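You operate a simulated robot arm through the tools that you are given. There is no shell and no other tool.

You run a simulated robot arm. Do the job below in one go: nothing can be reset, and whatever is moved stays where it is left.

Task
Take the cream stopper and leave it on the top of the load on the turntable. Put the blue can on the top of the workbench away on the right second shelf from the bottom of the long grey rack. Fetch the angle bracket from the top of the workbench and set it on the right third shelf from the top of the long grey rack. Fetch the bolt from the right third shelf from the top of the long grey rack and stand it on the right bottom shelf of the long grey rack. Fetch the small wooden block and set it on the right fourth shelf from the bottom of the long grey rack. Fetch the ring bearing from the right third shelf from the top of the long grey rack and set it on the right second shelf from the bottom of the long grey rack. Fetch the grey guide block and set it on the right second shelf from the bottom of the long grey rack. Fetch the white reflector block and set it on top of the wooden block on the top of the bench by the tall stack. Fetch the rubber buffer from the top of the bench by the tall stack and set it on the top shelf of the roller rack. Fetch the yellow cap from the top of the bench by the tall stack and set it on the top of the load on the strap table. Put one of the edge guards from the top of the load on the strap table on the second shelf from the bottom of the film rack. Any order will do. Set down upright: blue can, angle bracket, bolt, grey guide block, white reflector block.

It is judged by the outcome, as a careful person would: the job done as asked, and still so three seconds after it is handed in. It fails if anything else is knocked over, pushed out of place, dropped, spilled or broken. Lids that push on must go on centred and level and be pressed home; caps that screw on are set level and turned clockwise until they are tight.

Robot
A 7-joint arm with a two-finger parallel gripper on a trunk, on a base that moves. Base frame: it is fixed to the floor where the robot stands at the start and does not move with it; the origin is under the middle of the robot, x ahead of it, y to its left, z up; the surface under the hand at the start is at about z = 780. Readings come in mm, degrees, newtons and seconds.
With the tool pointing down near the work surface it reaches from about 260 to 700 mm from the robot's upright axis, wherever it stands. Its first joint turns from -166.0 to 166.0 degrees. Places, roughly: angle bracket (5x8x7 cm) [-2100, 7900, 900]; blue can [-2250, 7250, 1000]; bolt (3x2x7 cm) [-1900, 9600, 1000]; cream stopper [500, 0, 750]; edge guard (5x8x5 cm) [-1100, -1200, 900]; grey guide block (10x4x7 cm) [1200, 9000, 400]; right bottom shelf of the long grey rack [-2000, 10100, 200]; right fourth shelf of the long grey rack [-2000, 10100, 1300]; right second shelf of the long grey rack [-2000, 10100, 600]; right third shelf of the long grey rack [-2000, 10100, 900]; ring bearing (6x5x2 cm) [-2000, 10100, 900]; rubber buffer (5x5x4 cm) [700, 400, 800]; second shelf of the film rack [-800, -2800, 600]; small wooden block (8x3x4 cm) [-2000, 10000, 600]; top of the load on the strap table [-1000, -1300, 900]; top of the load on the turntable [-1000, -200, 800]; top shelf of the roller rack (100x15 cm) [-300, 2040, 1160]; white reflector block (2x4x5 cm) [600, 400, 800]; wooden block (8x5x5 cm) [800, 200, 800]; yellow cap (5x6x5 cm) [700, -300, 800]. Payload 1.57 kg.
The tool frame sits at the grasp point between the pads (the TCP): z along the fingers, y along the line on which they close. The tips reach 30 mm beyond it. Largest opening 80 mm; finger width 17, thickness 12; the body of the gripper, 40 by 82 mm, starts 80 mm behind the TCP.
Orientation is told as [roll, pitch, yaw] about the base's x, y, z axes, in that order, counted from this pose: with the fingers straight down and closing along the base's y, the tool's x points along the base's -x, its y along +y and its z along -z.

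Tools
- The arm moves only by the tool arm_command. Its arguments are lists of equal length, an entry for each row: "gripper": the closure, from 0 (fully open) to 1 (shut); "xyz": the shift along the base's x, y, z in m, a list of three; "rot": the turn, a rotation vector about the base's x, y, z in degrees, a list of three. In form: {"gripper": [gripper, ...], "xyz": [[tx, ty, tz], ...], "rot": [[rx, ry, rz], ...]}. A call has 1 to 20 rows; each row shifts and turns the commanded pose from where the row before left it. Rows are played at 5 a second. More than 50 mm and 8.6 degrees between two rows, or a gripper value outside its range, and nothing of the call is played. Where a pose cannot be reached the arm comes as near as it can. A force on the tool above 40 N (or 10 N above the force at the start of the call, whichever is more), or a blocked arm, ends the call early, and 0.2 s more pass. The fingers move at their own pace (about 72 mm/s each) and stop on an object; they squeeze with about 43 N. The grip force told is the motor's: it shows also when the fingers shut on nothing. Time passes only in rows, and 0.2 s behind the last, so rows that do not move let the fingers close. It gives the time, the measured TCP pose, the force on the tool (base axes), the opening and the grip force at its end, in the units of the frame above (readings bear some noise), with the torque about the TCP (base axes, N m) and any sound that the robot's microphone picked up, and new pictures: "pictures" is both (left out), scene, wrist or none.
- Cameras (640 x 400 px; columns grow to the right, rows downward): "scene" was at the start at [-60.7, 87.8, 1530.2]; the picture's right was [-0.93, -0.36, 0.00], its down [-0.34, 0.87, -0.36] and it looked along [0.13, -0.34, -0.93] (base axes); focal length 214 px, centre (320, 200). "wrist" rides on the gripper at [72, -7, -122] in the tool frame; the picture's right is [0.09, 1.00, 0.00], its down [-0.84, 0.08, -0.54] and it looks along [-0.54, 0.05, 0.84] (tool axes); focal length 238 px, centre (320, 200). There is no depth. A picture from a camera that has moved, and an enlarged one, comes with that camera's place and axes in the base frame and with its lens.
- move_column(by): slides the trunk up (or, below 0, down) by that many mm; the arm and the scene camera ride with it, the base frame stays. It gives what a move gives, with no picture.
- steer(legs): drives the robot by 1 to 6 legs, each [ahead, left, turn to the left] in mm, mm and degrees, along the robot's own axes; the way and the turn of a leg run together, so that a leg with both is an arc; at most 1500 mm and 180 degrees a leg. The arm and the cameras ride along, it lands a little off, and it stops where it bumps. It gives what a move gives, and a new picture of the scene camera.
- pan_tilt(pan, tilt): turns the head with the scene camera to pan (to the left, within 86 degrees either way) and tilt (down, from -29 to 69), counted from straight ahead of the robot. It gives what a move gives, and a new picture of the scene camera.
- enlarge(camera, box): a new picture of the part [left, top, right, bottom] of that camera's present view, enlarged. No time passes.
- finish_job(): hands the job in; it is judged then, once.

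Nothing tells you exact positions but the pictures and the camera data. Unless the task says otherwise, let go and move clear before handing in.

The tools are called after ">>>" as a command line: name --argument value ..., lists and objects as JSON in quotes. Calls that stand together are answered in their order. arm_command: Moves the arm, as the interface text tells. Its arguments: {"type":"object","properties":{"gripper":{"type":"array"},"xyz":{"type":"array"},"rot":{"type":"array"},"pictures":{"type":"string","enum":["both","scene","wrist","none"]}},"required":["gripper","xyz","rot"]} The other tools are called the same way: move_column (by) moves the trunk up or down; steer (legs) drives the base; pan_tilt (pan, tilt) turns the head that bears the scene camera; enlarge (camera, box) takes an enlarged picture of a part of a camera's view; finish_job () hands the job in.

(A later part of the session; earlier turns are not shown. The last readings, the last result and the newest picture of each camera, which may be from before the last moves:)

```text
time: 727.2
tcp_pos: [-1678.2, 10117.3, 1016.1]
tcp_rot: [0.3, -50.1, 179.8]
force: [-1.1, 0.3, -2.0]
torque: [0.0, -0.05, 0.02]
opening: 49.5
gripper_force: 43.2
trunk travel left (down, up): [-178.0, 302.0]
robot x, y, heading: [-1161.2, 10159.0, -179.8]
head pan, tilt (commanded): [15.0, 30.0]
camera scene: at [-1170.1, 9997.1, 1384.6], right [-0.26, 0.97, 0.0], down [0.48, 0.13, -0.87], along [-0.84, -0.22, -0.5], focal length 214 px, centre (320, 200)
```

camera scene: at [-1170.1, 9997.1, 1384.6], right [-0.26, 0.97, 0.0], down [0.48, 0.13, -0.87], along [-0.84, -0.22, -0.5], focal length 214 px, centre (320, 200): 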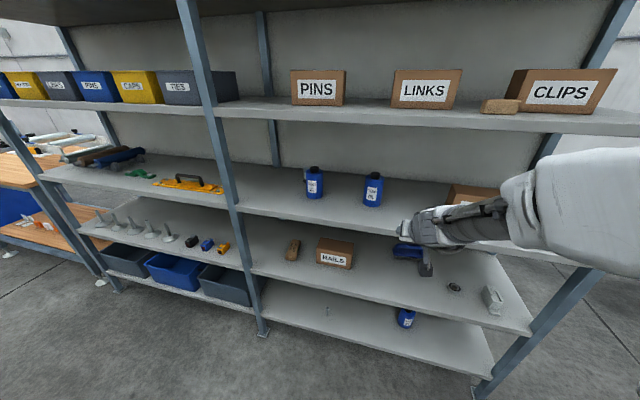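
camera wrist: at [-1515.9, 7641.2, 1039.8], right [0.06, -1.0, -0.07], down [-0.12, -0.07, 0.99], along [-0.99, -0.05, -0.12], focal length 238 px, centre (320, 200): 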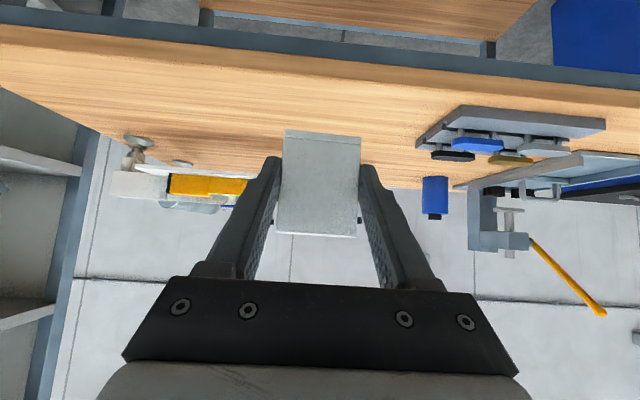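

The arm is about level with the third shelf. Shifting right to y≈10150 and driving in.

>>> steer --legs '[[0, -36, 0], [205, 0, 0]]'

>>> arm_command --gripper '[1]' --xyz '[[0, 0, 0]]' --rot '[[0, 0, 0]]' --pictures "both"

```text
time: 729.8
tcp_pos: [-1885.2, 10153.2, 1016.0]
tcp_rot: [0.3, -50.1, 179.8]
force: [0.4, 0.0, -2.0]
torque: [0.01, -0.06, 0.0]
opening: 49.3
gripper_force: 43.0
trunk travel left (down, up): [-178.0, 302.0]
robot x, y, heading: [-1366.4, 10194.6, -180.1]
head pan, tilt (commanded): [15.0, 30.0]
camera scene: at [-1378.1, 10033.4, 1384.6], right [-0.26, 0.97, 0.0], down [0.48, 0.13, -0.87], along [-0.84, -0.23, -0.5], focal length 214 px, centre (320, 200)
```

scene: 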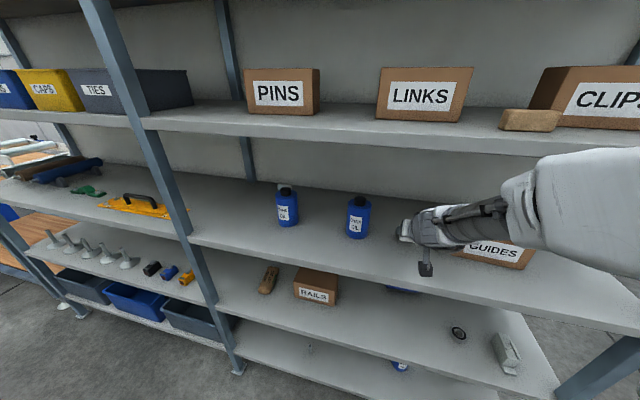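

```text
time: 730.2
tcp_pos: [-1885.6, 10153.2, 1016.1]
tcp_rot: [0.3, -50.1, 179.9]
force: [-0.6, 0.4, -1.6]
torque: [0.01, -0.06, -0.01]
opening: 49.3
gripper_force: 43.0
trunk travel left (down, up): [-178.0, 302.0]
robot x, y, heading: [-1372.4, 10196.2, -180.0]
head pan, tilt (commanded): [15.0, 30.0]
camera scene: at [-1378.2, 10033.4, 1384.6], right [-0.26, 0.97, 0.0], down [0.48, 0.13, -0.87], along [-0.84, -0.23, -0.5], focal length 214 px, centre (320, 200)
camera wrist: at [-1748.2, 10160.0, 1039.2], right [0.06, -1.0, -0.07], down [-0.12, -0.07, 0.99], along [-0.99, -0.05, -0.12], focal length 238 px, centre (320, 200)
```

scene: 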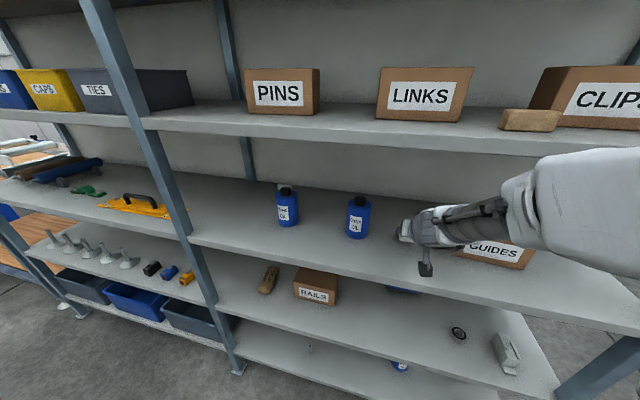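
wrist: 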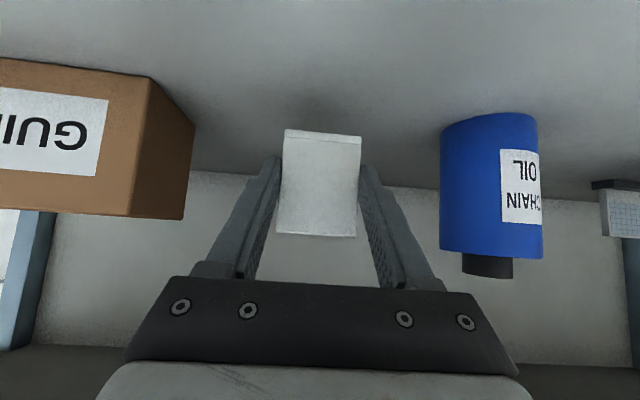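

Clear between the GUIDES box and the bottle. Lowering to the shelf.

>>> arm_command --gripper '[1, 1, 1, 1]' --xyz '[[-0.015, 0, 0], [0, 0, -0.018], [0, 0, -0.012], [0, 0, 0]]' --rot '[[0, 0, 0], [0, 0, 0], [0, 0, 0], [0, 0, 0]]' --pictures "none"

>>> arm_command --gripper '[1, 1, 1]' --xyz '[[0, 0, -0.003], [0, 0, -0.002], [0, 0, 0]]' --rot '[[0, 0, 0], [0, 0, 0], [0, 0, 0]]' --pictures "none"

```text
time: 731.2
tcp_pos: [-1900.3, 10155.2, 989.8]
tcp_rot: [0.4, -50.1, 179.9]
force: [0.2, 1.1, -2.5]
torque: [0.05, -0.04, 0.04]
opening: 49.2
gripper_force: 42.9
out of reach, approached as far as the arm can: row 2
trunk travel left (down, up): [-178.0, 302.0]
robot x, y, heading: [-1368.2, 10198.1, -179.7]
head pan, tilt (commanded): [15.0, 30.0]
```

```text
time: 732.0
tcp_pos: [-1900.0, 10156.3, 985.5]
tcp_rot: [0.3, -50.1, 179.8]
force: [-0.5, 0.3, -2.5]
torque: [-0.03, -0.1, 0.01]
opening: 49.3
gripper_force: 43.2
trunk travel left (down, up): [-178.0, 302.0]
robot x, y, heading: [-1367.1, 10198.3, -179.9]
head pan, tilt (commanded): [15.0, 30.0]
```

>>> arm_command --gripper '[1, 1, 1]' --xyz '[[0, 0, -0.003], [0, 0, -0.002], [0, 0, 0]]' --rot '[[0, 0, 0], [0, 0, 0], [0, 0, 0]]' --pictures "none"

```text
time: 732.8
tcp_pos: [-1900.0, 10155.6, 980.9]
tcp_rot: [0.3, -50.1, 179.8]
force: [-0.6, 0.1, -1.8]
torque: [0.03, -0.04, 0.0]
opening: 49.2
gripper_force: 43.0
trunk travel left (down, up): [-178.0, 302.0]
robot x, y, heading: [-1371.1, 10195.4, -179.9]
head pan, tilt (commanded): [15.0, 30.0]
```

>>> arm_command --gripper '[1, 1, 1]' --xyz '[[0, 0, -0.002], [0, 0, -0.001], [0, 0, 0]]' --rot '[[0, 0, 0], [0, 0, 0], [0, 0, 0]]' --pictures "none"

```text
time: 733.6
tcp_pos: [-1901.6, 10156.1, 979.2]
tcp_rot: [0.3, -50.2, 179.9]
force: [-0.2, 0.0, 1.7]
torque: [0.11, 0.2, 0.01]
opening: 49.3
gripper_force: 43.3
trunk travel left (down, up): [-178.0, 302.0]
robot x, y, heading: [-1370.1, 10196.4, -179.8]
head pan, tilt (commanded): [15.0, 30.0]
```

>>> arm_command --gripper '[1, 1, 1]' --xyz '[[0, 0, -0.0015], [0, 0, 0], [0, 0, 0]]' --rot '[[0, 0, 0], [0, 0, 0], [0, 0, 0]]' --pictures "wrist"

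```text
time: 734.4
tcp_pos: [-1900.5, 10155.5, 980.1]
tcp_rot: [0.3, -50.3, 179.9]
force: [0.1, -0.3, 11.4]
torque: [0.41, 0.07, 0.02]
opening: 49.3
gripper_force: 42.9
trunk travel left (down, up): [-178.0, 302.0]
robot x, y, heading: [-1371.2, 10195.6, -179.9]
head pan, tilt (commanded): [15.0, 30.0]
camera wrist: at [-1762.8, 10161.0, 1001.0], right [0.06, -1.0, -0.07], down [-0.12, -0.07, 0.99], along [-0.99, -0.05, -0.12], focal length 238 px, centre (320, 200)
```

wrist: 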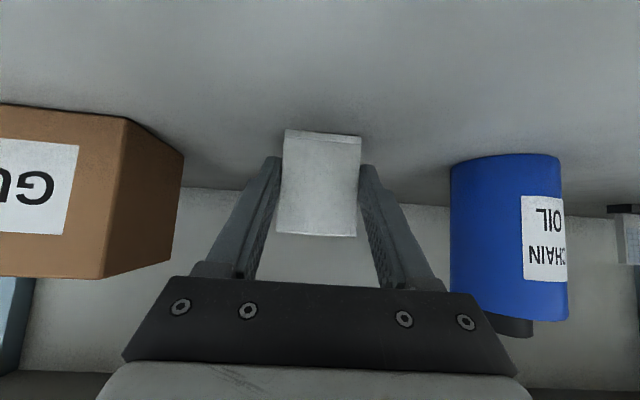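

Contact. Releasing and withdrawing straight back.

>>> arm_command --gripper '[0.8, 0.4, 0.1, 0.1, 0.1, 0.1, 0.1]' --xyz '[[0, 0, 0.0005], [0, 0, 0], [0, 0, 0], [0, 0, 0], [0, 0, 0.02], [0, 0, 0.03], [0, 0, 0.03]]' --rot '[[0, 0, 0], [0, 0, 0], [0, 0, 0], [0, 0, 0], [0, 0, 0], [0, 0, 0], [0, 0, 0]]' --pictures "wrist"

>>> steer --legs '[[-300, 0, 0]]'

```text
time: 736.2
tcp_pos: [-1902.5, 10201.8, 1051.2]
tcp_rot: [0.4, -49.5, 174.5]
force: [0.1, -0.3, 0.3]
torque: [0.01, -0.01, 0.0]
opening: 72.0
gripper_force: 0.1
trunk travel left (down, up): [-178.0, 302.0]
robot x, y, heading: [-1370.1, 10196.3, -179.7]
head pan, tilt (commanded): [15.0, 30.0]
stopped in row 7: the arm was blocked; the commanded pose is now the measured one
camera wrist: at [-1766.0, 10194.7, 1075.4], right [-0.03, -1.0, -0.07], down [-0.14, -0.06, 0.99], along [-0.99, 0.04, -0.14], focal length 238 px, centre (320, 200)
```

wrist: 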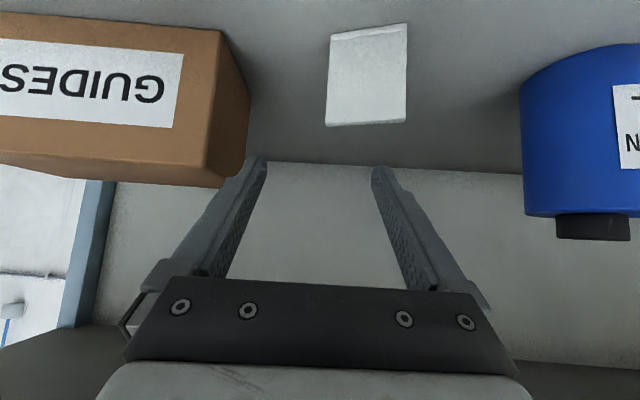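

```text
time: 738.7
tcp_pos: [-1606.1, 10203.3, 1051.2]
tcp_rot: [0.4, -49.5, 174.1]
force: [0.5, -0.5, 0.2]
torque: [-0.03, 0.01, -0.01]
opening: 72.1
gripper_force: 0.1
trunk travel left (down, up): [-178.0, 302.0]
robot x, y, heading: [-1071.5, 10198.1, 179.8]
head pan, tilt (commanded): [15.0, 30.0]
camera scene: at [-1081.9, 10033.2, 1384.7], right [-0.26, 0.97, 0.0], down [0.48, 0.13, -0.87], along [-0.84, -0.22, -0.5], focal length 214 px, centre (320, 200)
```

scene: 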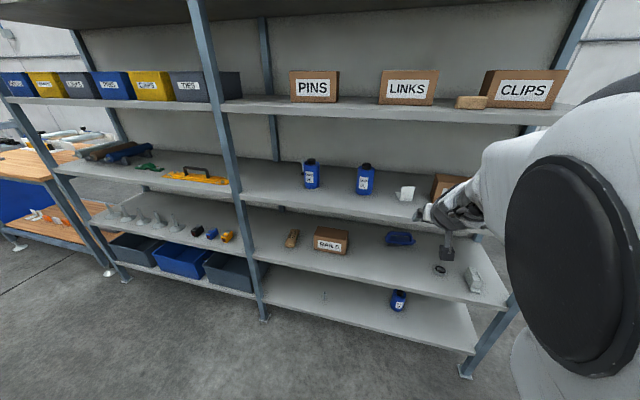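

The hand drifted sideways as the arm was blocked, so let me check that the bracket and the GUIDES box are undisturbed.

>>> enlarge --camera "scene" --box '[290, 60, 520, 240]'

>>> arm_command --gripper '[0.1, 0.1]' --xyz '[[0, 0, 0], [0, 0, 0]]' --rot '[[0, 0, 5], [0, 0, 0]]' --pictures "wrist"

```text
2.22 times, centred on (405, 150) of scene
camera zoom: at [-1081.9, 10033.2, 1384.7], right [-0.26, 0.97, 0.0], down [0.48, 0.13, -0.87], along [-0.84, -0.22, -0.5], focal length 477 px, centre (131, 311)
```

zoom: 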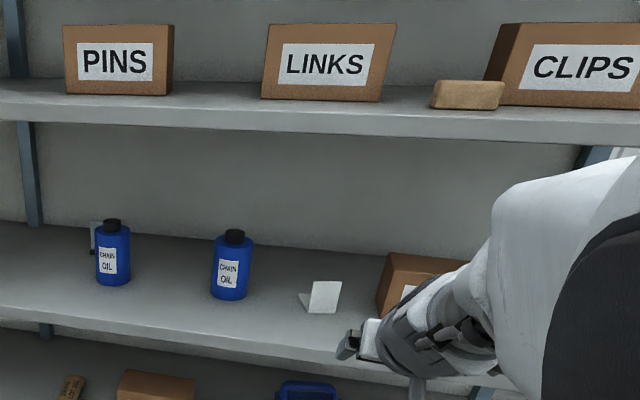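

```text
time: 739.3
tcp_pos: [-1607.6, 10204.2, 1051.0]
tcp_rot: [0.2, -49.4, 179.3]
force: [0.1, -0.3, 0.1]
torque: [0.04, 0.0, 0.0]
opening: 72.1
gripper_force: 0.0
trunk travel left (down, up): [-178.0, 302.0]
robot x, y, heading: [-1077.8, 10196.6, 179.7]
head pan, tilt (commanded): [15.0, 30.0]
camera wrist: at [-1468.7, 10208.9, 1075.6], right [0.05, -1.0, -0.07], down [-0.13, -0.07, 0.99], along [-0.99, -0.04, -0.14], focal length 238 px, centre (320, 200)
```

wrist: 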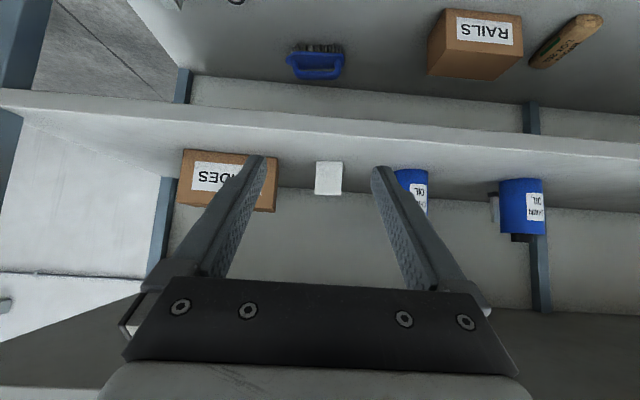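

The bracket stands and the GUIDES box hasn't moved. Last object: the blue can on the workbench. Raising the trunk a bit and driving back there.

>>> move_column --by 150

>>> steer --legs '[[0, 1480, 0], [0, 1450, 0]]'

>>> arm_command --gripper '[0]' --xyz '[[0, 0, 0]]' --rot '[[0, 0, 0]]' --pictures "wrist"

```text
time: 741.0
tcp_pos: [-1606.3, 10204.0, 1202.0]
tcp_rot: [0.4, -49.5, 179.2]
force: [0.7, 0.1, 0.1]
torque: [0.01, -0.02, -0.03]
opening: 72.0
gripper_force: 0.0
trunk travel left (down, up): [-328.0, 152.0]
robot x, y, heading: [-1070.4, 10195.8, 179.7]
head pan, tilt (commanded): [15.0, 30.0]
```

```text
time: 762.9
tcp_pos: [-1638.5, 7268.4, 1201.0]
tcp_rot: [0.5, -49.5, 178.9]
force: [-0.2, -0.1, -0.4]
torque: [-0.04, 0.0, 0.01]
opening: 71.8
gripper_force: 0.0
trunk travel left (down, up): [-328.0, 152.0]
robot x, y, heading: [-1105.2, 7256.4, 179.4]
head pan, tilt (commanded): [15.0, 30.0]
camera scene: at [-1114.9, 7094.7, 1534.6], right [-0.25, 0.97, 0.0], down [0.48, 0.13, -0.87], along [-0.84, -0.22, -0.5], focal length 214 px, centre (320, 200)
```

scene: 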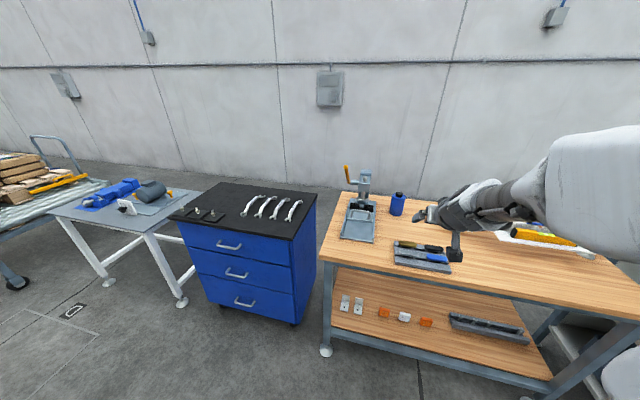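

```text
time: 763.3
tcp_pos: [-1638.9, 7268.5, 1201.0]
tcp_rot: [0.4, -49.5, 178.9]
force: [0.2, 0.2, 0.1]
torque: [0.03, -0.01, 0.02]
opening: 80.0
gripper_force: 0.1
trunk travel left (down, up): [-328.0, 152.0]
robot x, y, heading: [-1107.6, 7258.2, 179.3]
head pan, tilt (commanded): [15.0, 30.0]
camera wrist: at [-1500.8, 7272.5, 1225.6], right [0.05, -1.0, -0.07], down [-0.13, -0.07, 0.99], along [-0.99, -0.04, -0.14], focal length 238 px, centre (320, 200)
```

wrist: 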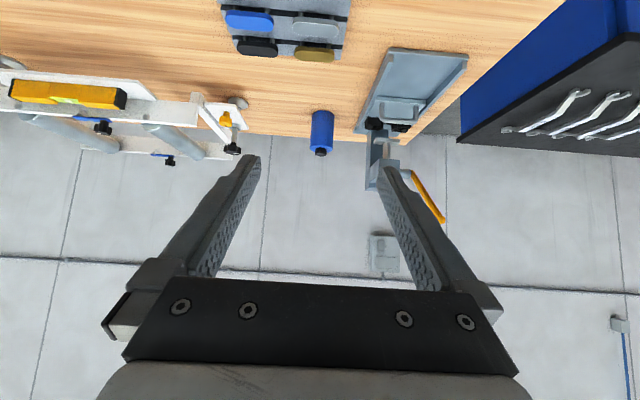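

The can stands near (−2219, 7256) with room on both sides. Driving up to the bench.

>>> steer --legs '[[322, 8, 0.6]]'

>>> arm_command --gripper '[0, 0, 0, 0, 0]' --xyz '[[-0.02, 0, -0.04], [-0.02, 0, -0.04], [-0.02, 0, -0.04], [-0.02, 0, -0.03], [0, 0, 0]]' --rot '[[0, 0, 0], [0, 0, 0], [0, 0, 0], [0, 0, 0], [0, 0, 0]]' --pictures "both"

>>> enlarge --camera "wrist" --box '[230, 80, 410, 240]'

```text
time: 766.0
tcp_pos: [-1960.0, 7255.5, 1201.3]
tcp_rot: [0.4, -49.6, 179.6]
force: [0.6, 0.0, -0.3]
torque: [0.04, 0.01, -0.02]
opening: 80.0
gripper_force: 0.0
trunk travel left (down, up): [-328.0, 152.0]
robot x, y, heading: [-1424.3, 7251.3, -180.0]
head pan, tilt (commanded): [15.0, 30.0]
camera scene: at [-1434.5, 7087.5, 1534.6], right [-0.26, 0.96, 0.0], down [0.48, 0.13, -0.87], along [-0.84, -0.23, -0.5], focal length 214 px, centre (320, 200)
```

scene: 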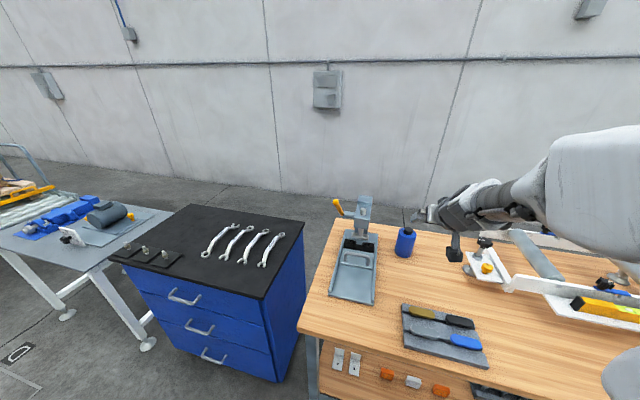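

```text
time: 767.2
tcp_pos: [-2038.1, 7254.6, 1053.7]
tcp_rot: [0.5, -49.4, 179.5]
force: [0.1, -1.0, 0.2]
torque: [0.01, 0.02, -0.01]
opening: 79.6
gripper_force: 0.0
trunk travel left (down, up): [-328.0, 152.0]
robot x, y, heading: [-1426.2, 7253.0, -179.8]
head pan, tilt (commanded): [15.0, 30.0]
camera scene: at [-1434.7, 7087.4, 1534.6], right [-0.26, 0.96, 0.0], down [0.48, 0.13, -0.87], along [-0.84, -0.23, -0.5], focal length 214 px, centre (320, 200)
camera wrist: at [-1901.5, 7259.9, 1076.9], right [0.06, -1.0, -0.07], down [-0.13, -0.07, 0.99], along [-0.99, -0.05, -0.13], focal length 238 px, centre (320, 200)
```

scene: 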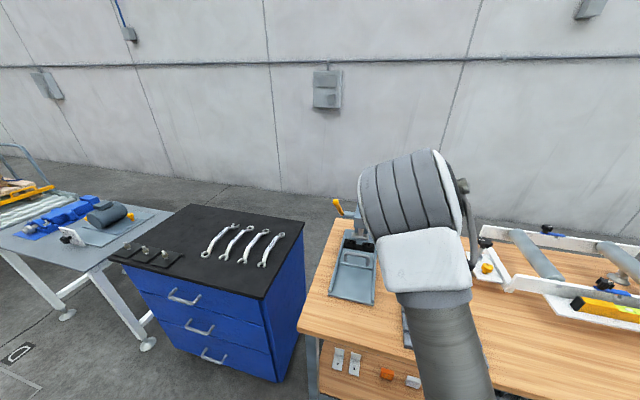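
wrist: 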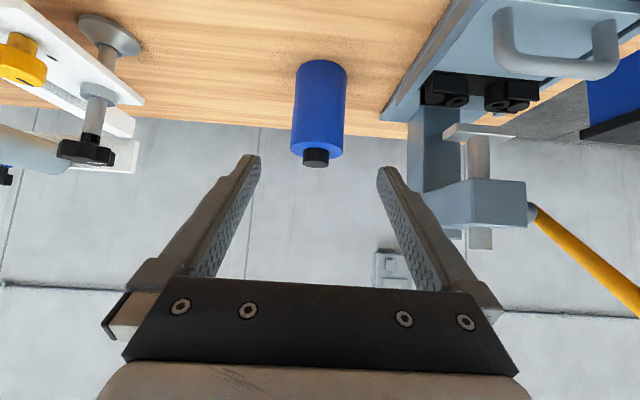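

```text
2.50 times, centred on (320, 160) of wrist
camera zoom: at [-1901.5, 7259.9, 1076.9], right [0.06, -1.0, -0.07], down [-0.13, -0.07, 0.99], along [-0.99, -0.05, -0.13], focal length 596 px, centre (320, 300)
```

zoom: 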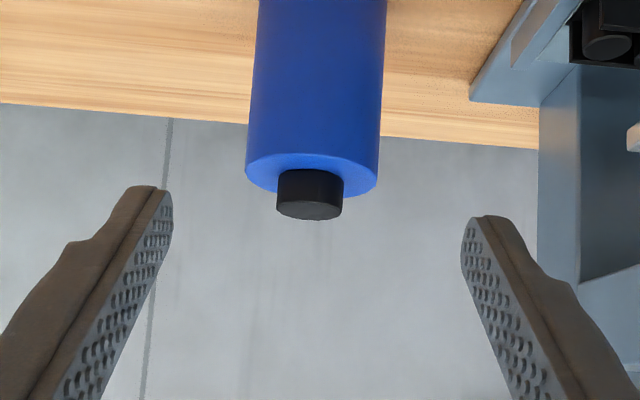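

The can is ~75 mm in diameter, so the fingers must straddle it closely. Lowering to mid-height in front of it first.

>>> arm_command --gripper '[0, 0, 0, 0, 0]' --xyz '[[-0.02, 0, -0.034], [-0.02, 0, -0.034], [-0.02, 0, -0.034], [-0.02, 0, -0.032], [0, 0, 0]]' --rot '[[0, 0, 0], [0, 0, 0], [0, 0, 0], [0, 0, 0], [0, 0, 0]]' --pictures "wrist"

>>> enlarge --camera "wrist" --box '[220, 80, 420, 260]'

```text
time: 768.4
tcp_pos: [-2119.5, 7256.2, 917.4]
tcp_rot: [0.5, -49.5, 179.5]
force: [-0.3, 0.4, -0.1]
torque: [-0.01, -0.03, 0.0]
opening: 80.1
gripper_force: 0.0
trunk travel left (down, up): [-328.0, 152.0]
robot x, y, heading: [-1427.0, 7252.1, -180.1]
head pan, tilt (commanded): [15.0, 30.0]
camera wrist: at [-1981.6, 7261.0, 941.0], right [0.06, -1.0, -0.07], down [-0.13, -0.07, 0.99], along [-0.99, -0.05, -0.14], focal length 238 px, centre (320, 200)
```

wrist: 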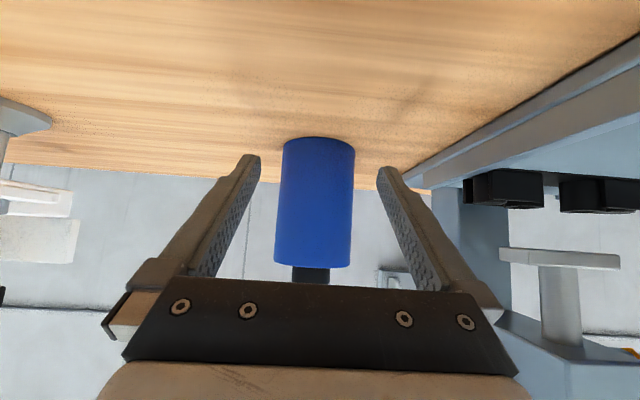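

```text
2.22 times, centred on (320, 170) of wrist
camera zoom: at [-1981.6, 7261.0, 941.0], right [0.06, -1.0, -0.07], down [-0.13, -0.07, 0.99], along [-0.99, -0.05, -0.14], focal length 530 px, centre (320, 267)
```

zoom: 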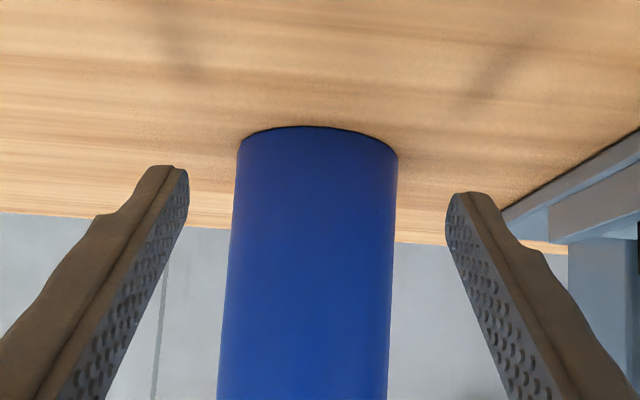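

The can is nearly centred. Shifting ~2 mm and advancing the fingers around it in small steps.

>>> arm_command --gripper '[0, 0, 0, 0]' --xyz '[[0, -0.0017, 0], [-0.025, 0, 0], [-0.02, 0, 0], [0, 0, 0]]' --rot '[[0, 0, 0], [0, 0, 0], [0, 0, 0], [0, 0, 0]]' --pictures "wrist"

>>> enlarge --camera "wrist" --box '[220, 80, 420, 260]'

```text
time: 769.4
tcp_pos: [-2165.3, 7252.9, 916.9]
tcp_rot: [0.4, -49.5, 179.7]
force: [-1.0, 1.2, -0.4]
torque: [-0.03, -0.02, 0.04]
opening: 80.0
gripper_force: 0.1
trunk travel left (down, up): [-328.0, 152.0]
robot x, y, heading: [-1427.3, 7251.5, -179.7]
head pan, tilt (commanded): [15.0, 30.0]
camera wrist: at [-2027.1, 7258.7, 940.5], right [0.06, -1.0, -0.07], down [-0.13, -0.07, 0.99], along [-0.99, -0.05, -0.14], focal length 238 px, centre (320, 200)
```

wrist: 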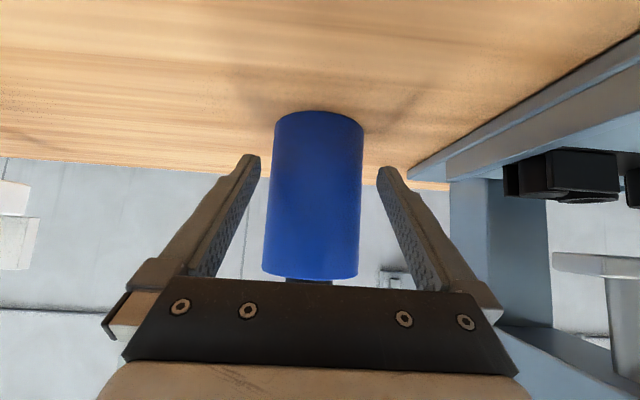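

```text
2.22 times, centred on (320, 170) of wrist
camera zoom: at [-2027.1, 7258.7, 940.5], right [0.06, -1.0, -0.07], down [-0.13, -0.07, 0.99], along [-0.99, -0.05, -0.14], focal length 530 px, centre (320, 267)
```

zoom: 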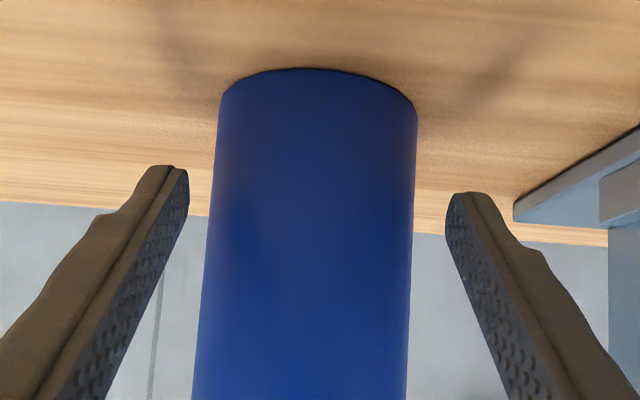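

>>> arm_command --gripper '[0, 0, 0, 0]' --xyz '[[0, 0.0012, 0], [-0.015, 0, 0], [-0.012, 0, 0], [0, 0, 0]]' --rot '[[0, 0, 0], [0, 0, 0], [0, 0, 0], [0, 0, 0]]' --pictures "wrist"

>>> enlarge --camera "wrist" --box '[220, 80, 420, 260]'

```text
time: 770.4
tcp_pos: [-2191.9, 7254.3, 916.4]
tcp_rot: [0.4, -49.5, 179.6]
force: [1.2, 0.0, -0.3]
torque: [-0.03, -0.02, 0.0]
opening: 79.9
gripper_force: 0.1
trunk travel left (down, up): [-328.0, 152.0]
robot x, y, heading: [-1428.1, 7248.6, -179.6]
head pan, tilt (commanded): [15.0, 30.0]
camera wrist: at [-2054.8, 7259.7, 940.2], right [0.06, -1.0, -0.07], down [-0.13, -0.07, 0.99], along [-0.99, -0.05, -0.14], focal length 238 px, centre (320, 200)
```

wrist: 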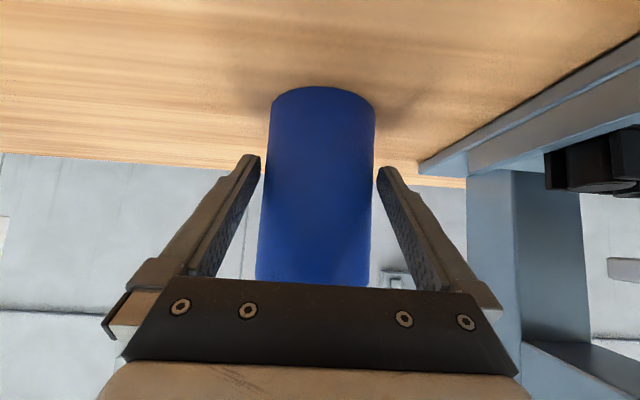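

```text
2.22 times, centred on (320, 170) of wrist
camera zoom: at [-2054.8, 7259.7, 940.2], right [0.06, -1.0, -0.07], down [-0.13, -0.07, 0.99], along [-0.99, -0.05, -0.14], focal length 530 px, centre (320, 267)
```

zoom: 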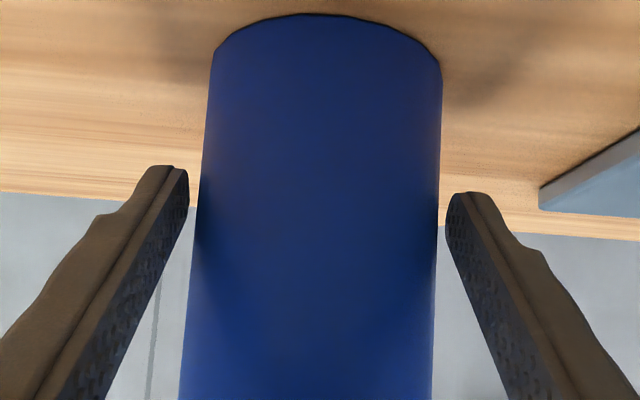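

The fingers straddle the can with ~3–4 mm on each side. Advancing the last 25 mm and closing.

>>> arm_command --gripper '[0, 0, 0, 1, 1, 1]' --xyz '[[-0.013, -0.0003, 0], [-0.012, 0, 0], [0, 0, 0], [0, 0, 0], [0, 0, 0], [0, 0, 0]]' --rot '[[0, 0, 0], [0, 0, 0], [0, 0, 0], [0, 0, 0], [0, 0, 0], [0, 0, 0]]' --pictures "wrist"

```text
time: 771.8
tcp_pos: [-2217.3, 7254.6, 916.9]
tcp_rot: [0.3, -49.5, 179.6]
force: [-1.2, 1.4, 0.8]
torque: [0.2, 0.01, 0.04]
opening: 71.2
gripper_force: 42.9
trunk travel left (down, up): [-328.0, 152.0]
robot x, y, heading: [-1423.4, 7247.5, -179.8]
head pan, tilt (commanded): [15.0, 30.0]
camera wrist: at [-2079.6, 7259.6, 940.5], right [0.06, -1.0, -0.07], down [-0.13, -0.07, 0.99], along [-0.99, -0.05, -0.14], focal length 238 px, centre (320, 200)
```

wrist: 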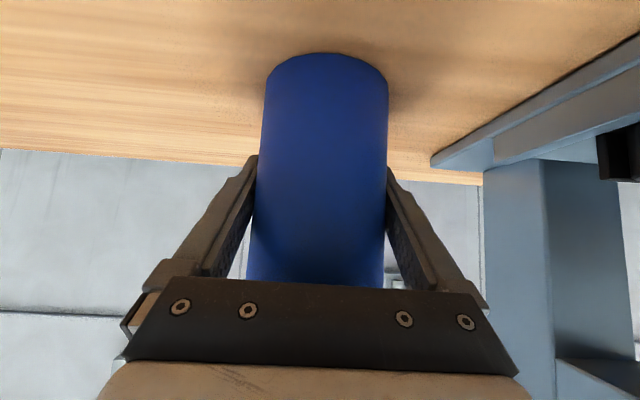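

Gripped at 71 mm. Lifting the can.

>>> arm_command --gripper '[1, 1, 1, 1, 1]' --xyz '[[0, 0, 0.008], [0, 0, 0.015], [0, 0, 0.025], [0, 0, 0.03], [0, 0, 0]]' --rot '[[0, 0, 0], [0, 0, 0], [0, 0, 0], [0, 0, 0], [0, 0, 0]]' --pictures "wrist"

```text
time: 773.0
tcp_pos: [-2218.1, 7252.7, 994.9]
tcp_rot: [0.4, -49.4, 179.5]
force: [0.4, 0.9, -3.9]
torque: [0.0, 0.03, -0.01]
opening: 70.9
gripper_force: 43.1
trunk travel left (down, up): [-328.0, 152.0]
robot x, y, heading: [-1432.2, 7250.0, -180.0]
head pan, tilt (commanded): [15.0, 30.0]
camera wrist: at [-2080.1, 7257.7, 1018.8], right [0.06, -1.0, -0.07], down [-0.13, -0.07, 0.99], along [-0.99, -0.05, -0.14], focal length 238 px, centre (320, 200)
```

wrist: 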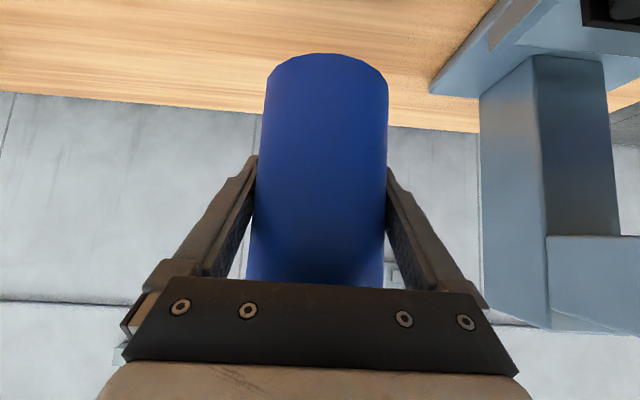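

The can (~0.4 kg) is held firmly. Raising a bit more, backing away, retracting and lowering to second-shelf height on the way.

>>> arm_command --gripper '[1, 1, 1]' --xyz '[[0, 0, 0.03], [0, 0, 0.03], [0, 0, 0]]' --rot '[[0, 0, 0], [0, 0, 0], [0, 0, 0]]' --pictures "none"

>>> steer --legs '[[-470, 0, 0]]'

>>> arm_command --gripper '[1, 1, 1, 1, 1, 1]' --xyz '[[0.04, 0, 0], [0.04, 0, 0], [0.04, 0, 0], [0.04, 0, 0], [0.04, 0, 0], [0, 0, 0]]' --rot '[[0, 0, 0], [0, 0, 0], [0, 0, 0], [0, 0, 0], [0, 0, 0], [0, 0, 0]]' --pictures "wrist"

>>> move_column --by -326

```text
time: 773.8
tcp_pos: [-2218.3, 7253.2, 1054.8]
tcp_rot: [0.4, -49.3, 179.5]
force: [0.4, -0.4, -4.6]
torque: [0.03, 0.01, 0.01]
opening: 71.1
gripper_force: 42.7
trunk travel left (down, up): [-328.0, 152.0]
robot x, y, heading: [-1425.7, 7249.0, -180.0]
head pan, tilt (commanded): [15.0, 30.0]
```

```text
time: 777.4
tcp_pos: [-1744.5, 7252.1, 1055.4]
tcp_rot: [0.4, -49.4, 180.0]
force: [-0.5, -0.5, -4.6]
torque: [-0.03, 0.0, 0.02]
opening: 70.8
gripper_force: 43.4
trunk travel left (down, up): [-328.0, 152.0]
robot x, y, heading: [-950.8, 7257.5, -179.4]
head pan, tilt (commanded): [15.0, 30.0]
camera scene: at [-959.5, 7090.5, 1534.6], right [-0.27, 0.96, 0.0], down [0.48, 0.13, -0.87], along [-0.83, -0.23, -0.5], focal length 214 px, centre (320, 200)
```

scene: 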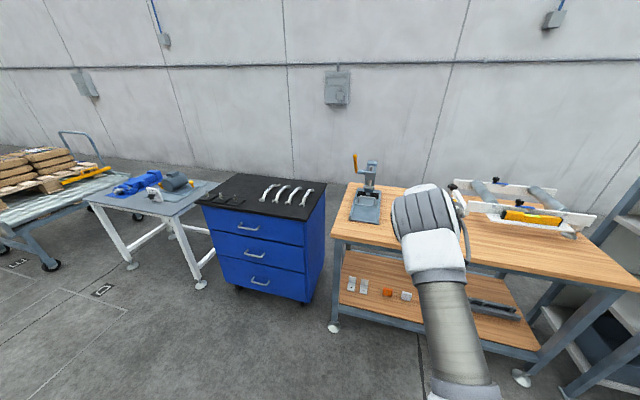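

```text
time: 778.8
tcp_pos: [-1544.2, 7251.2, 1055.2]
tcp_rot: [0.3, -49.5, 179.8]
force: [0.0, 0.6, -4.0]
torque: [0.0, 0.02, 0.01]
opening: 71.2
gripper_force: 42.8
trunk travel left (down, up): [-328.0, 152.0]
robot x, y, heading: [-953.8, 7251.5, -179.6]
head pan, tilt (commanded): [15.0, 30.0]
camera wrist: at [-1406.2, 7257.7, 1079.8], right [0.06, -1.0, -0.07], down [-0.13, -0.07, 0.99], along [-0.99, -0.05, -0.14], focal length 238 px, centre (320, 200)
```

wrist: 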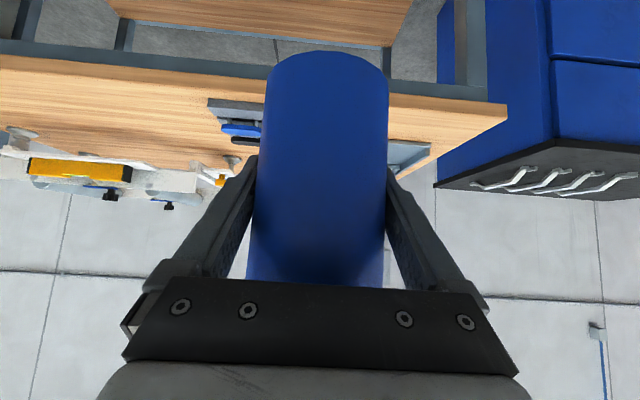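

```text
time: 782.0
tcp_pos: [-1544.9, 7252.2, 729.5]
tcp_rot: [0.4, -49.4, 179.8]
force: [1.0, 0.7, -4.1]
torque: [0.0, 0.03, 0.03]
opening: 71.1
gripper_force: 42.5
trunk travel left (down, up): [-2.0, 478.0]
robot x, y, heading: [-950.8, 7256.7, -179.5]
head pan, tilt (commanded): [15.0, 30.0]
```

>>> arm_command --gripper '[1, 1, 1]' --xyz '[[0, 0, -0.025], [0, 0, -0.02], [0, 0, 0]]' --rot '[[0, 0, 0], [0, 0, 0], [0, 0, 0]]' --pictures "none"

>>> steer --legs '[[0, -1440, -0.4], [0, -1440, 0]]'

>>> pan_tilt --pan 5 --tilt 30

```text
time: 782.9
tcp_pos: [-1544.9, 7251.3, 683.7]
tcp_rot: [0.4, -49.4, 180.0]
force: [-0.2, -0.2, -5.0]
torque: [0.02, 0.02, 0.01]
opening: 71.2
gripper_force: 43.5
trunk travel left (down, up): [-2.0, 478.0]
robot x, y, heading: [-952.7, 7253.9, -179.5]
head pan, tilt (commanded): [15.0, 30.0]
```

```text
time: 804.6
tcp_pos: [-1543.3, 10173.1, 683.3]
tcp_rot: [0.4, -49.4, 179.6]
force: [0.1, 0.5, -4.4]
torque: [0.03, 0.03, 0.0]
opening: 70.9
gripper_force: 42.6
trunk travel left (down, up): [-2.0, 478.0]
robot x, y, heading: [-947.7, 10171.7, -179.9]
head pan, tilt (commanded): [15.0, 30.0]
camera scene: at [-957.0, 10008.9, 1208.6], right [-0.26, 0.96, 0.0], down [0.48, 0.13, -0.87], along [-0.84, -0.23, -0.5], focal length 214 px, centre (320, 200)
```

scene: 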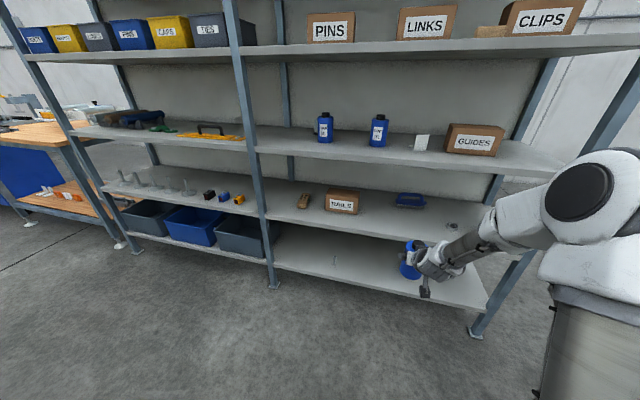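

```text
time: 805.3
tcp_pos: [-1540.8, 10172.5, 683.4]
tcp_rot: [0.4, -49.4, 179.6]
force: [0.1, 0.4, -4.4]
torque: [0.0, -0.02, -0.03]
opening: 71.0
gripper_force: 43.2
trunk travel left (down, up): [-2.0, 478.0]
robot x, y, heading: [-949.6, 10174.0, -179.6]
head pan, tilt (commanded): [5.0, 30.0]
camera scene: at [-959.8, 10024.4, 1208.6], right [-0.09, 1.0, 0.0], down [0.5, 0.05, -0.87], along [-0.86, -0.08, -0.5], focal length 214 px, centre (320, 200)
```

scene: 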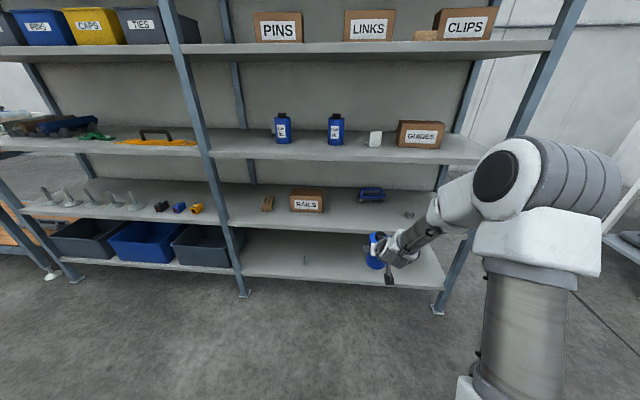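

The can is at the right height in front of the second shelf. Shifting to y≈10130 and driving in.

>>> steer --legs '[[0, 40, 0], [310, 0, 0]]'

>>> arm_command --gripper '[1]' --xyz '[[0, 0, 0]]' --rot '[[0, 0, 0]]' --pictures "wrist"

```text
time: 808.5
tcp_pos: [-1847.6, 10130.4, 682.8]
tcp_rot: [0.5, -49.4, 179.6]
force: [0.3, 0.4, -4.9]
torque: [0.02, 0.03, 0.03]
opening: 70.7
gripper_force: 43.0
trunk travel left (down, up): [-2.0, 478.0]
robot x, y, heading: [-1259.4, 10128.6, -179.7]
head pan, tilt (commanded): [5.0, 30.0]
camera scene: at [-1266.1, 9982.5, 1208.6], right [-0.09, 1.0, 0.0], down [0.5, 0.05, -0.87], along [-0.86, -0.08, -0.5], focal length 214 px, centre (320, 200)
```

scene: 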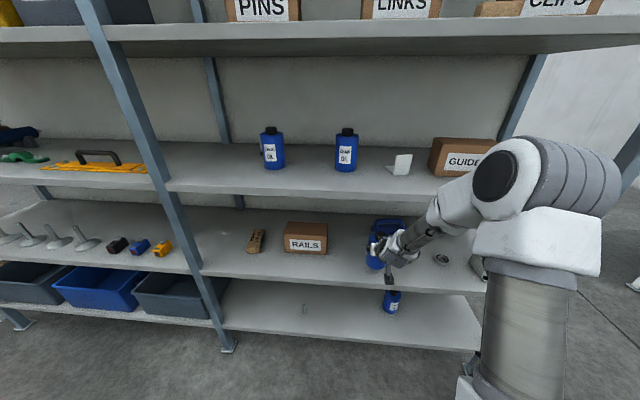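

```text
time: 808.9
tcp_pos: [-1846.4, 10130.2, 684.2]
tcp_rot: [0.4, -49.2, 179.6]
force: [-0.1, 0.1, -5.0]
torque: [0.02, 0.07, -0.02]
opening: 70.9
gripper_force: 42.4
trunk travel left (down, up): [-2.0, 478.0]
robot x, y, heading: [-1256.3, 10131.6, -179.8]
head pan, tilt (commanded): [5.0, 30.0]
camera wrist: at [-1709.9, 10137.0, 707.4], right [0.06, -1.0, -0.07], down [-0.13, -0.07, 0.99], along [-0.99, -0.05, -0.14], focal length 238 px, centre (320, 200)
```

wrist: 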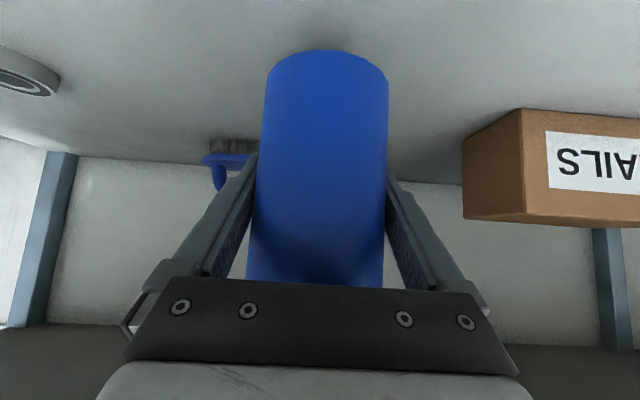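

Position is clear of the RAILS box and brush. Moving 40 mm deeper and lowering.

>>> arm_command --gripper '[1, 1, 1, 1, 1]' --xyz '[[-0.02, 0, 0], [-0.02, 0, 0], [0, 0, -0.018], [0, 0, -0.016], [0, 0, 0]]' --rot '[[0, 0, 0], [0, 0, 0], [0, 0, 0], [0, 0, 0], [0, 0, 0]]' --pictures "wrist"

>>> arm_command --gripper '[1, 1, 1]' --xyz '[[0, 0, -0.004], [0, 0, -0.003], [0, 0, 0]]' --rot '[[0, 0, 0], [0, 0, 0], [0, 0, 0]]' --pictures "none"

```text
time: 810.1
tcp_pos: [-1888.8, 10131.2, 649.9]
tcp_rot: [0.4, -49.4, 179.7]
force: [-0.3, 1.1, -4.5]
torque: [0.01, 0.05, 0.02]
opening: 71.1
gripper_force: 42.0
trunk travel left (down, up): [-2.0, 478.0]
robot x, y, heading: [-1257.6, 10129.0, -179.9]
head pan, tilt (commanded): [5.0, 30.0]
camera wrist: at [-1750.6, 10137.4, 673.4], right [0.06, -1.0, -0.07], down [-0.13, -0.07, 0.99], along [-0.99, -0.05, -0.14], focal length 238 px, centre (320, 200)
```

wrist: 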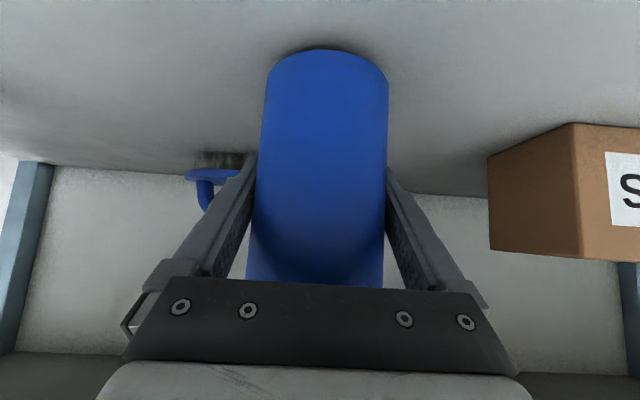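

```text
time: 810.9
tcp_pos: [-1887.8, 10131.5, 643.5]
tcp_rot: [0.4, -49.3, 179.8]
force: [0.0, 0.0, -4.2]
torque: [-0.04, -0.01, -0.01]
opening: 70.8
gripper_force: 42.8
trunk travel left (down, up): [-2.0, 478.0]
robot x, y, heading: [-1256.6, 10130.5, -179.6]
head pan, tilt (commanded): [5.0, 30.0]
```

>>> arm_command --gripper '[1, 1, 1]' --xyz '[[0, 0, -0.003], [0, 0, -0.002], [0, 0, 0]]' --rot '[[0, 0, 0], [0, 0, 0], [0, 0, 0]]' --pictures "none"

```text
time: 811.7
tcp_pos: [-1888.1, 10129.5, 638.5]
tcp_rot: [0.3, -49.6, 179.6]
force: [2.8, 0.6, 4.7]
torque: [0.33, -0.17, -0.09]
opening: 70.9
gripper_force: 43.1
trunk travel left (down, up): [-2.0, 478.0]
robot x, y, heading: [-1257.4, 10133.2, -179.8]
head pan, tilt (commanded): [5.0, 30.0]
```

>>> arm_command --gripper '[1, 1, 1]' --xyz '[[0, 0, -0.001], [0, 0, 0], [0, 0, 0]]' --rot '[[0, 0, 0], [0, 0, 0], [0, 0, 0]]' --pictures "none"

```text
time: 812.5
tcp_pos: [-1887.5, 10131.3, 637.8]
tcp_rot: [0.3, -49.6, 179.7]
force: [4.9, 0.6, 14.8]
torque: [0.72, -0.51, -0.14]
opening: 70.7
gripper_force: 42.8
trunk travel left (down, up): [-2.0, 478.0]
robot x, y, heading: [-1258.7, 10126.3, -179.6]
head pan, tilt (commanded): [5.0, 30.0]
```

Firm contact on the shelf. Releasing and withdrawing straight back.

>>> arm_command --gripper '[1, 0.06, 0, 0, 0]' --xyz '[[0, 0, 0.0007], [0, 0, 0], [0, 0, 0], [0, 0, 0], [0, 0, 0]]' --rot '[[0, 0, 0], [0, 0, 0], [0, 0, 0], [0, 0, 0], [0, 0, 0]]' --pictures "wrist"

>>> enlarge --camera "wrist" --box '[220, 40, 420, 290]'

```text
time: 813.7
tcp_pos: [-1887.6, 10132.3, 636.6]
tcp_rot: [0.4, -49.4, 179.6]
force: [-0.5, -0.1, 0.8]
torque: [-0.01, -0.02, 0.02]
opening: 80.0
gripper_force: 0.1
trunk travel left (down, up): [-2.0, 478.0]
robot x, y, heading: [-1258.0, 10131.7, -179.8]
head pan, tilt (commanded): [5.0, 30.0]
camera wrist: at [-1750.2, 10136.9, 661.4], right [0.06, -1.0, -0.07], down [-0.13, -0.07, 0.99], along [-0.99, -0.05, -0.14], focal length 238 px, centre (320, 200)
```

wrist: 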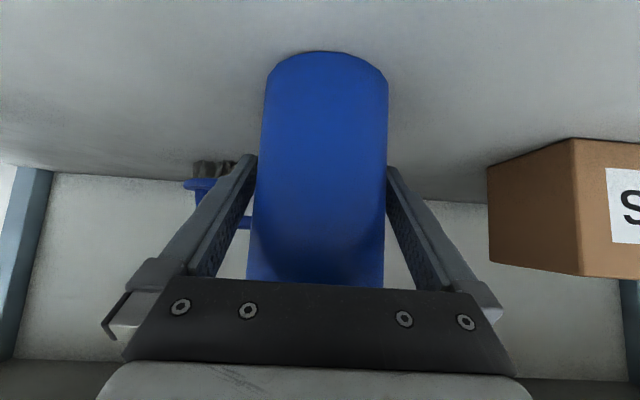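

```text
1.60 times, centred on (320, 165) of wrist
camera zoom: at [-1750.2, 10136.9, 661.4], right [0.06, -1.0, -0.07], down [-0.13, -0.07, 0.99], along [-0.99, -0.05, -0.14], focal length 381 px, centre (320, 256)
```

zoom: 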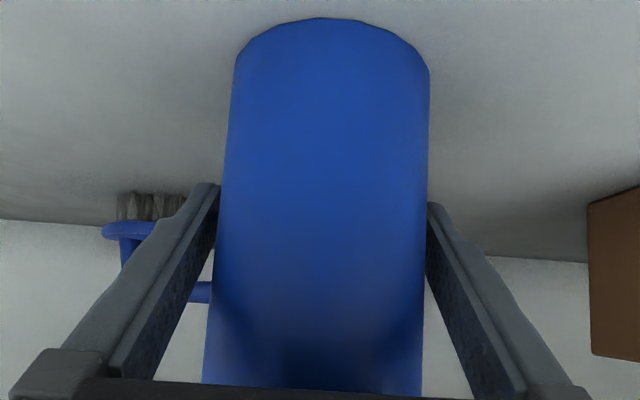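

The can stands free between the open fingers. Withdrawing straight back slowly.

>>> arm_command --gripper '[0, 0, 0, 0, 0, 0]' --xyz '[[0.015, 0, 0], [0.02, 0, 0], [0.02, 0, 0], [0.02, 0, 0], [0.02, 0, 0], [0, 0, 0]]' --rot '[[0, 0, 0], [0, 0, 0], [0, 0, 0], [0, 0, 0], [0, 0, 0], [0, 0, 0]]' --pictures "both"

```text
time: 815.1
tcp_pos: [-1792.1, 10131.0, 637.3]
tcp_rot: [0.3, -49.5, 179.6]
force: [0.4, 0.4, 0.6]
torque: [0.02, 0.0, -0.02]
opening: 79.8
gripper_force: 0.1
trunk travel left (down, up): [-2.0, 478.0]
robot x, y, heading: [-1255.0, 10131.6, -179.7]
head pan, tilt (commanded): [5.0, 30.0]
camera scene: at [-1265.9, 9982.5, 1208.7], right [-0.09, 1.0, 0.0], down [0.5, 0.05, -0.87], along [-0.86, -0.08, -0.5], focal length 214 px, centre (320, 200)
camera wrist: at [-1655.2, 10136.8, 662.0], right [0.06, -1.0, -0.07], down [-0.13, -0.07, 0.99], along [-0.99, -0.05, -0.14], focal length 238 px, centre (320, 200)
```

scene: 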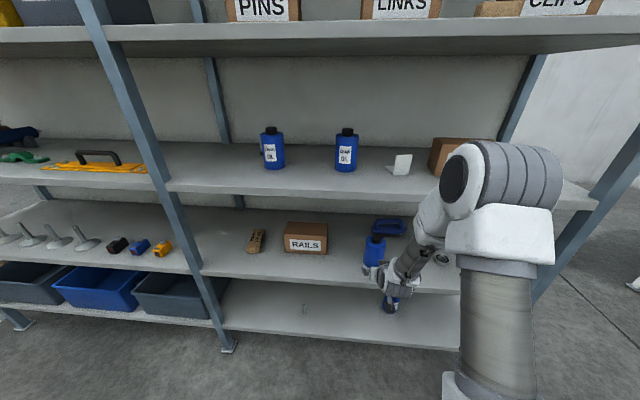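
wrist: 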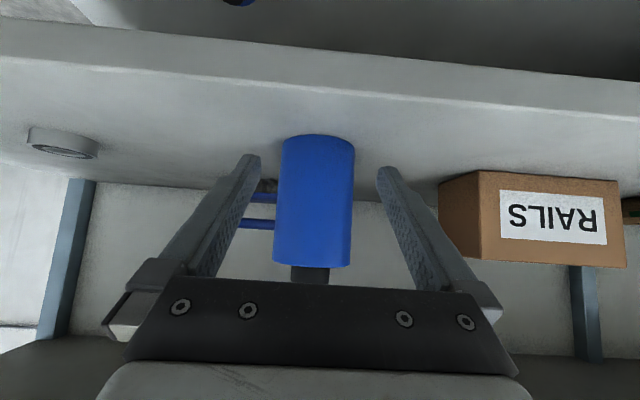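

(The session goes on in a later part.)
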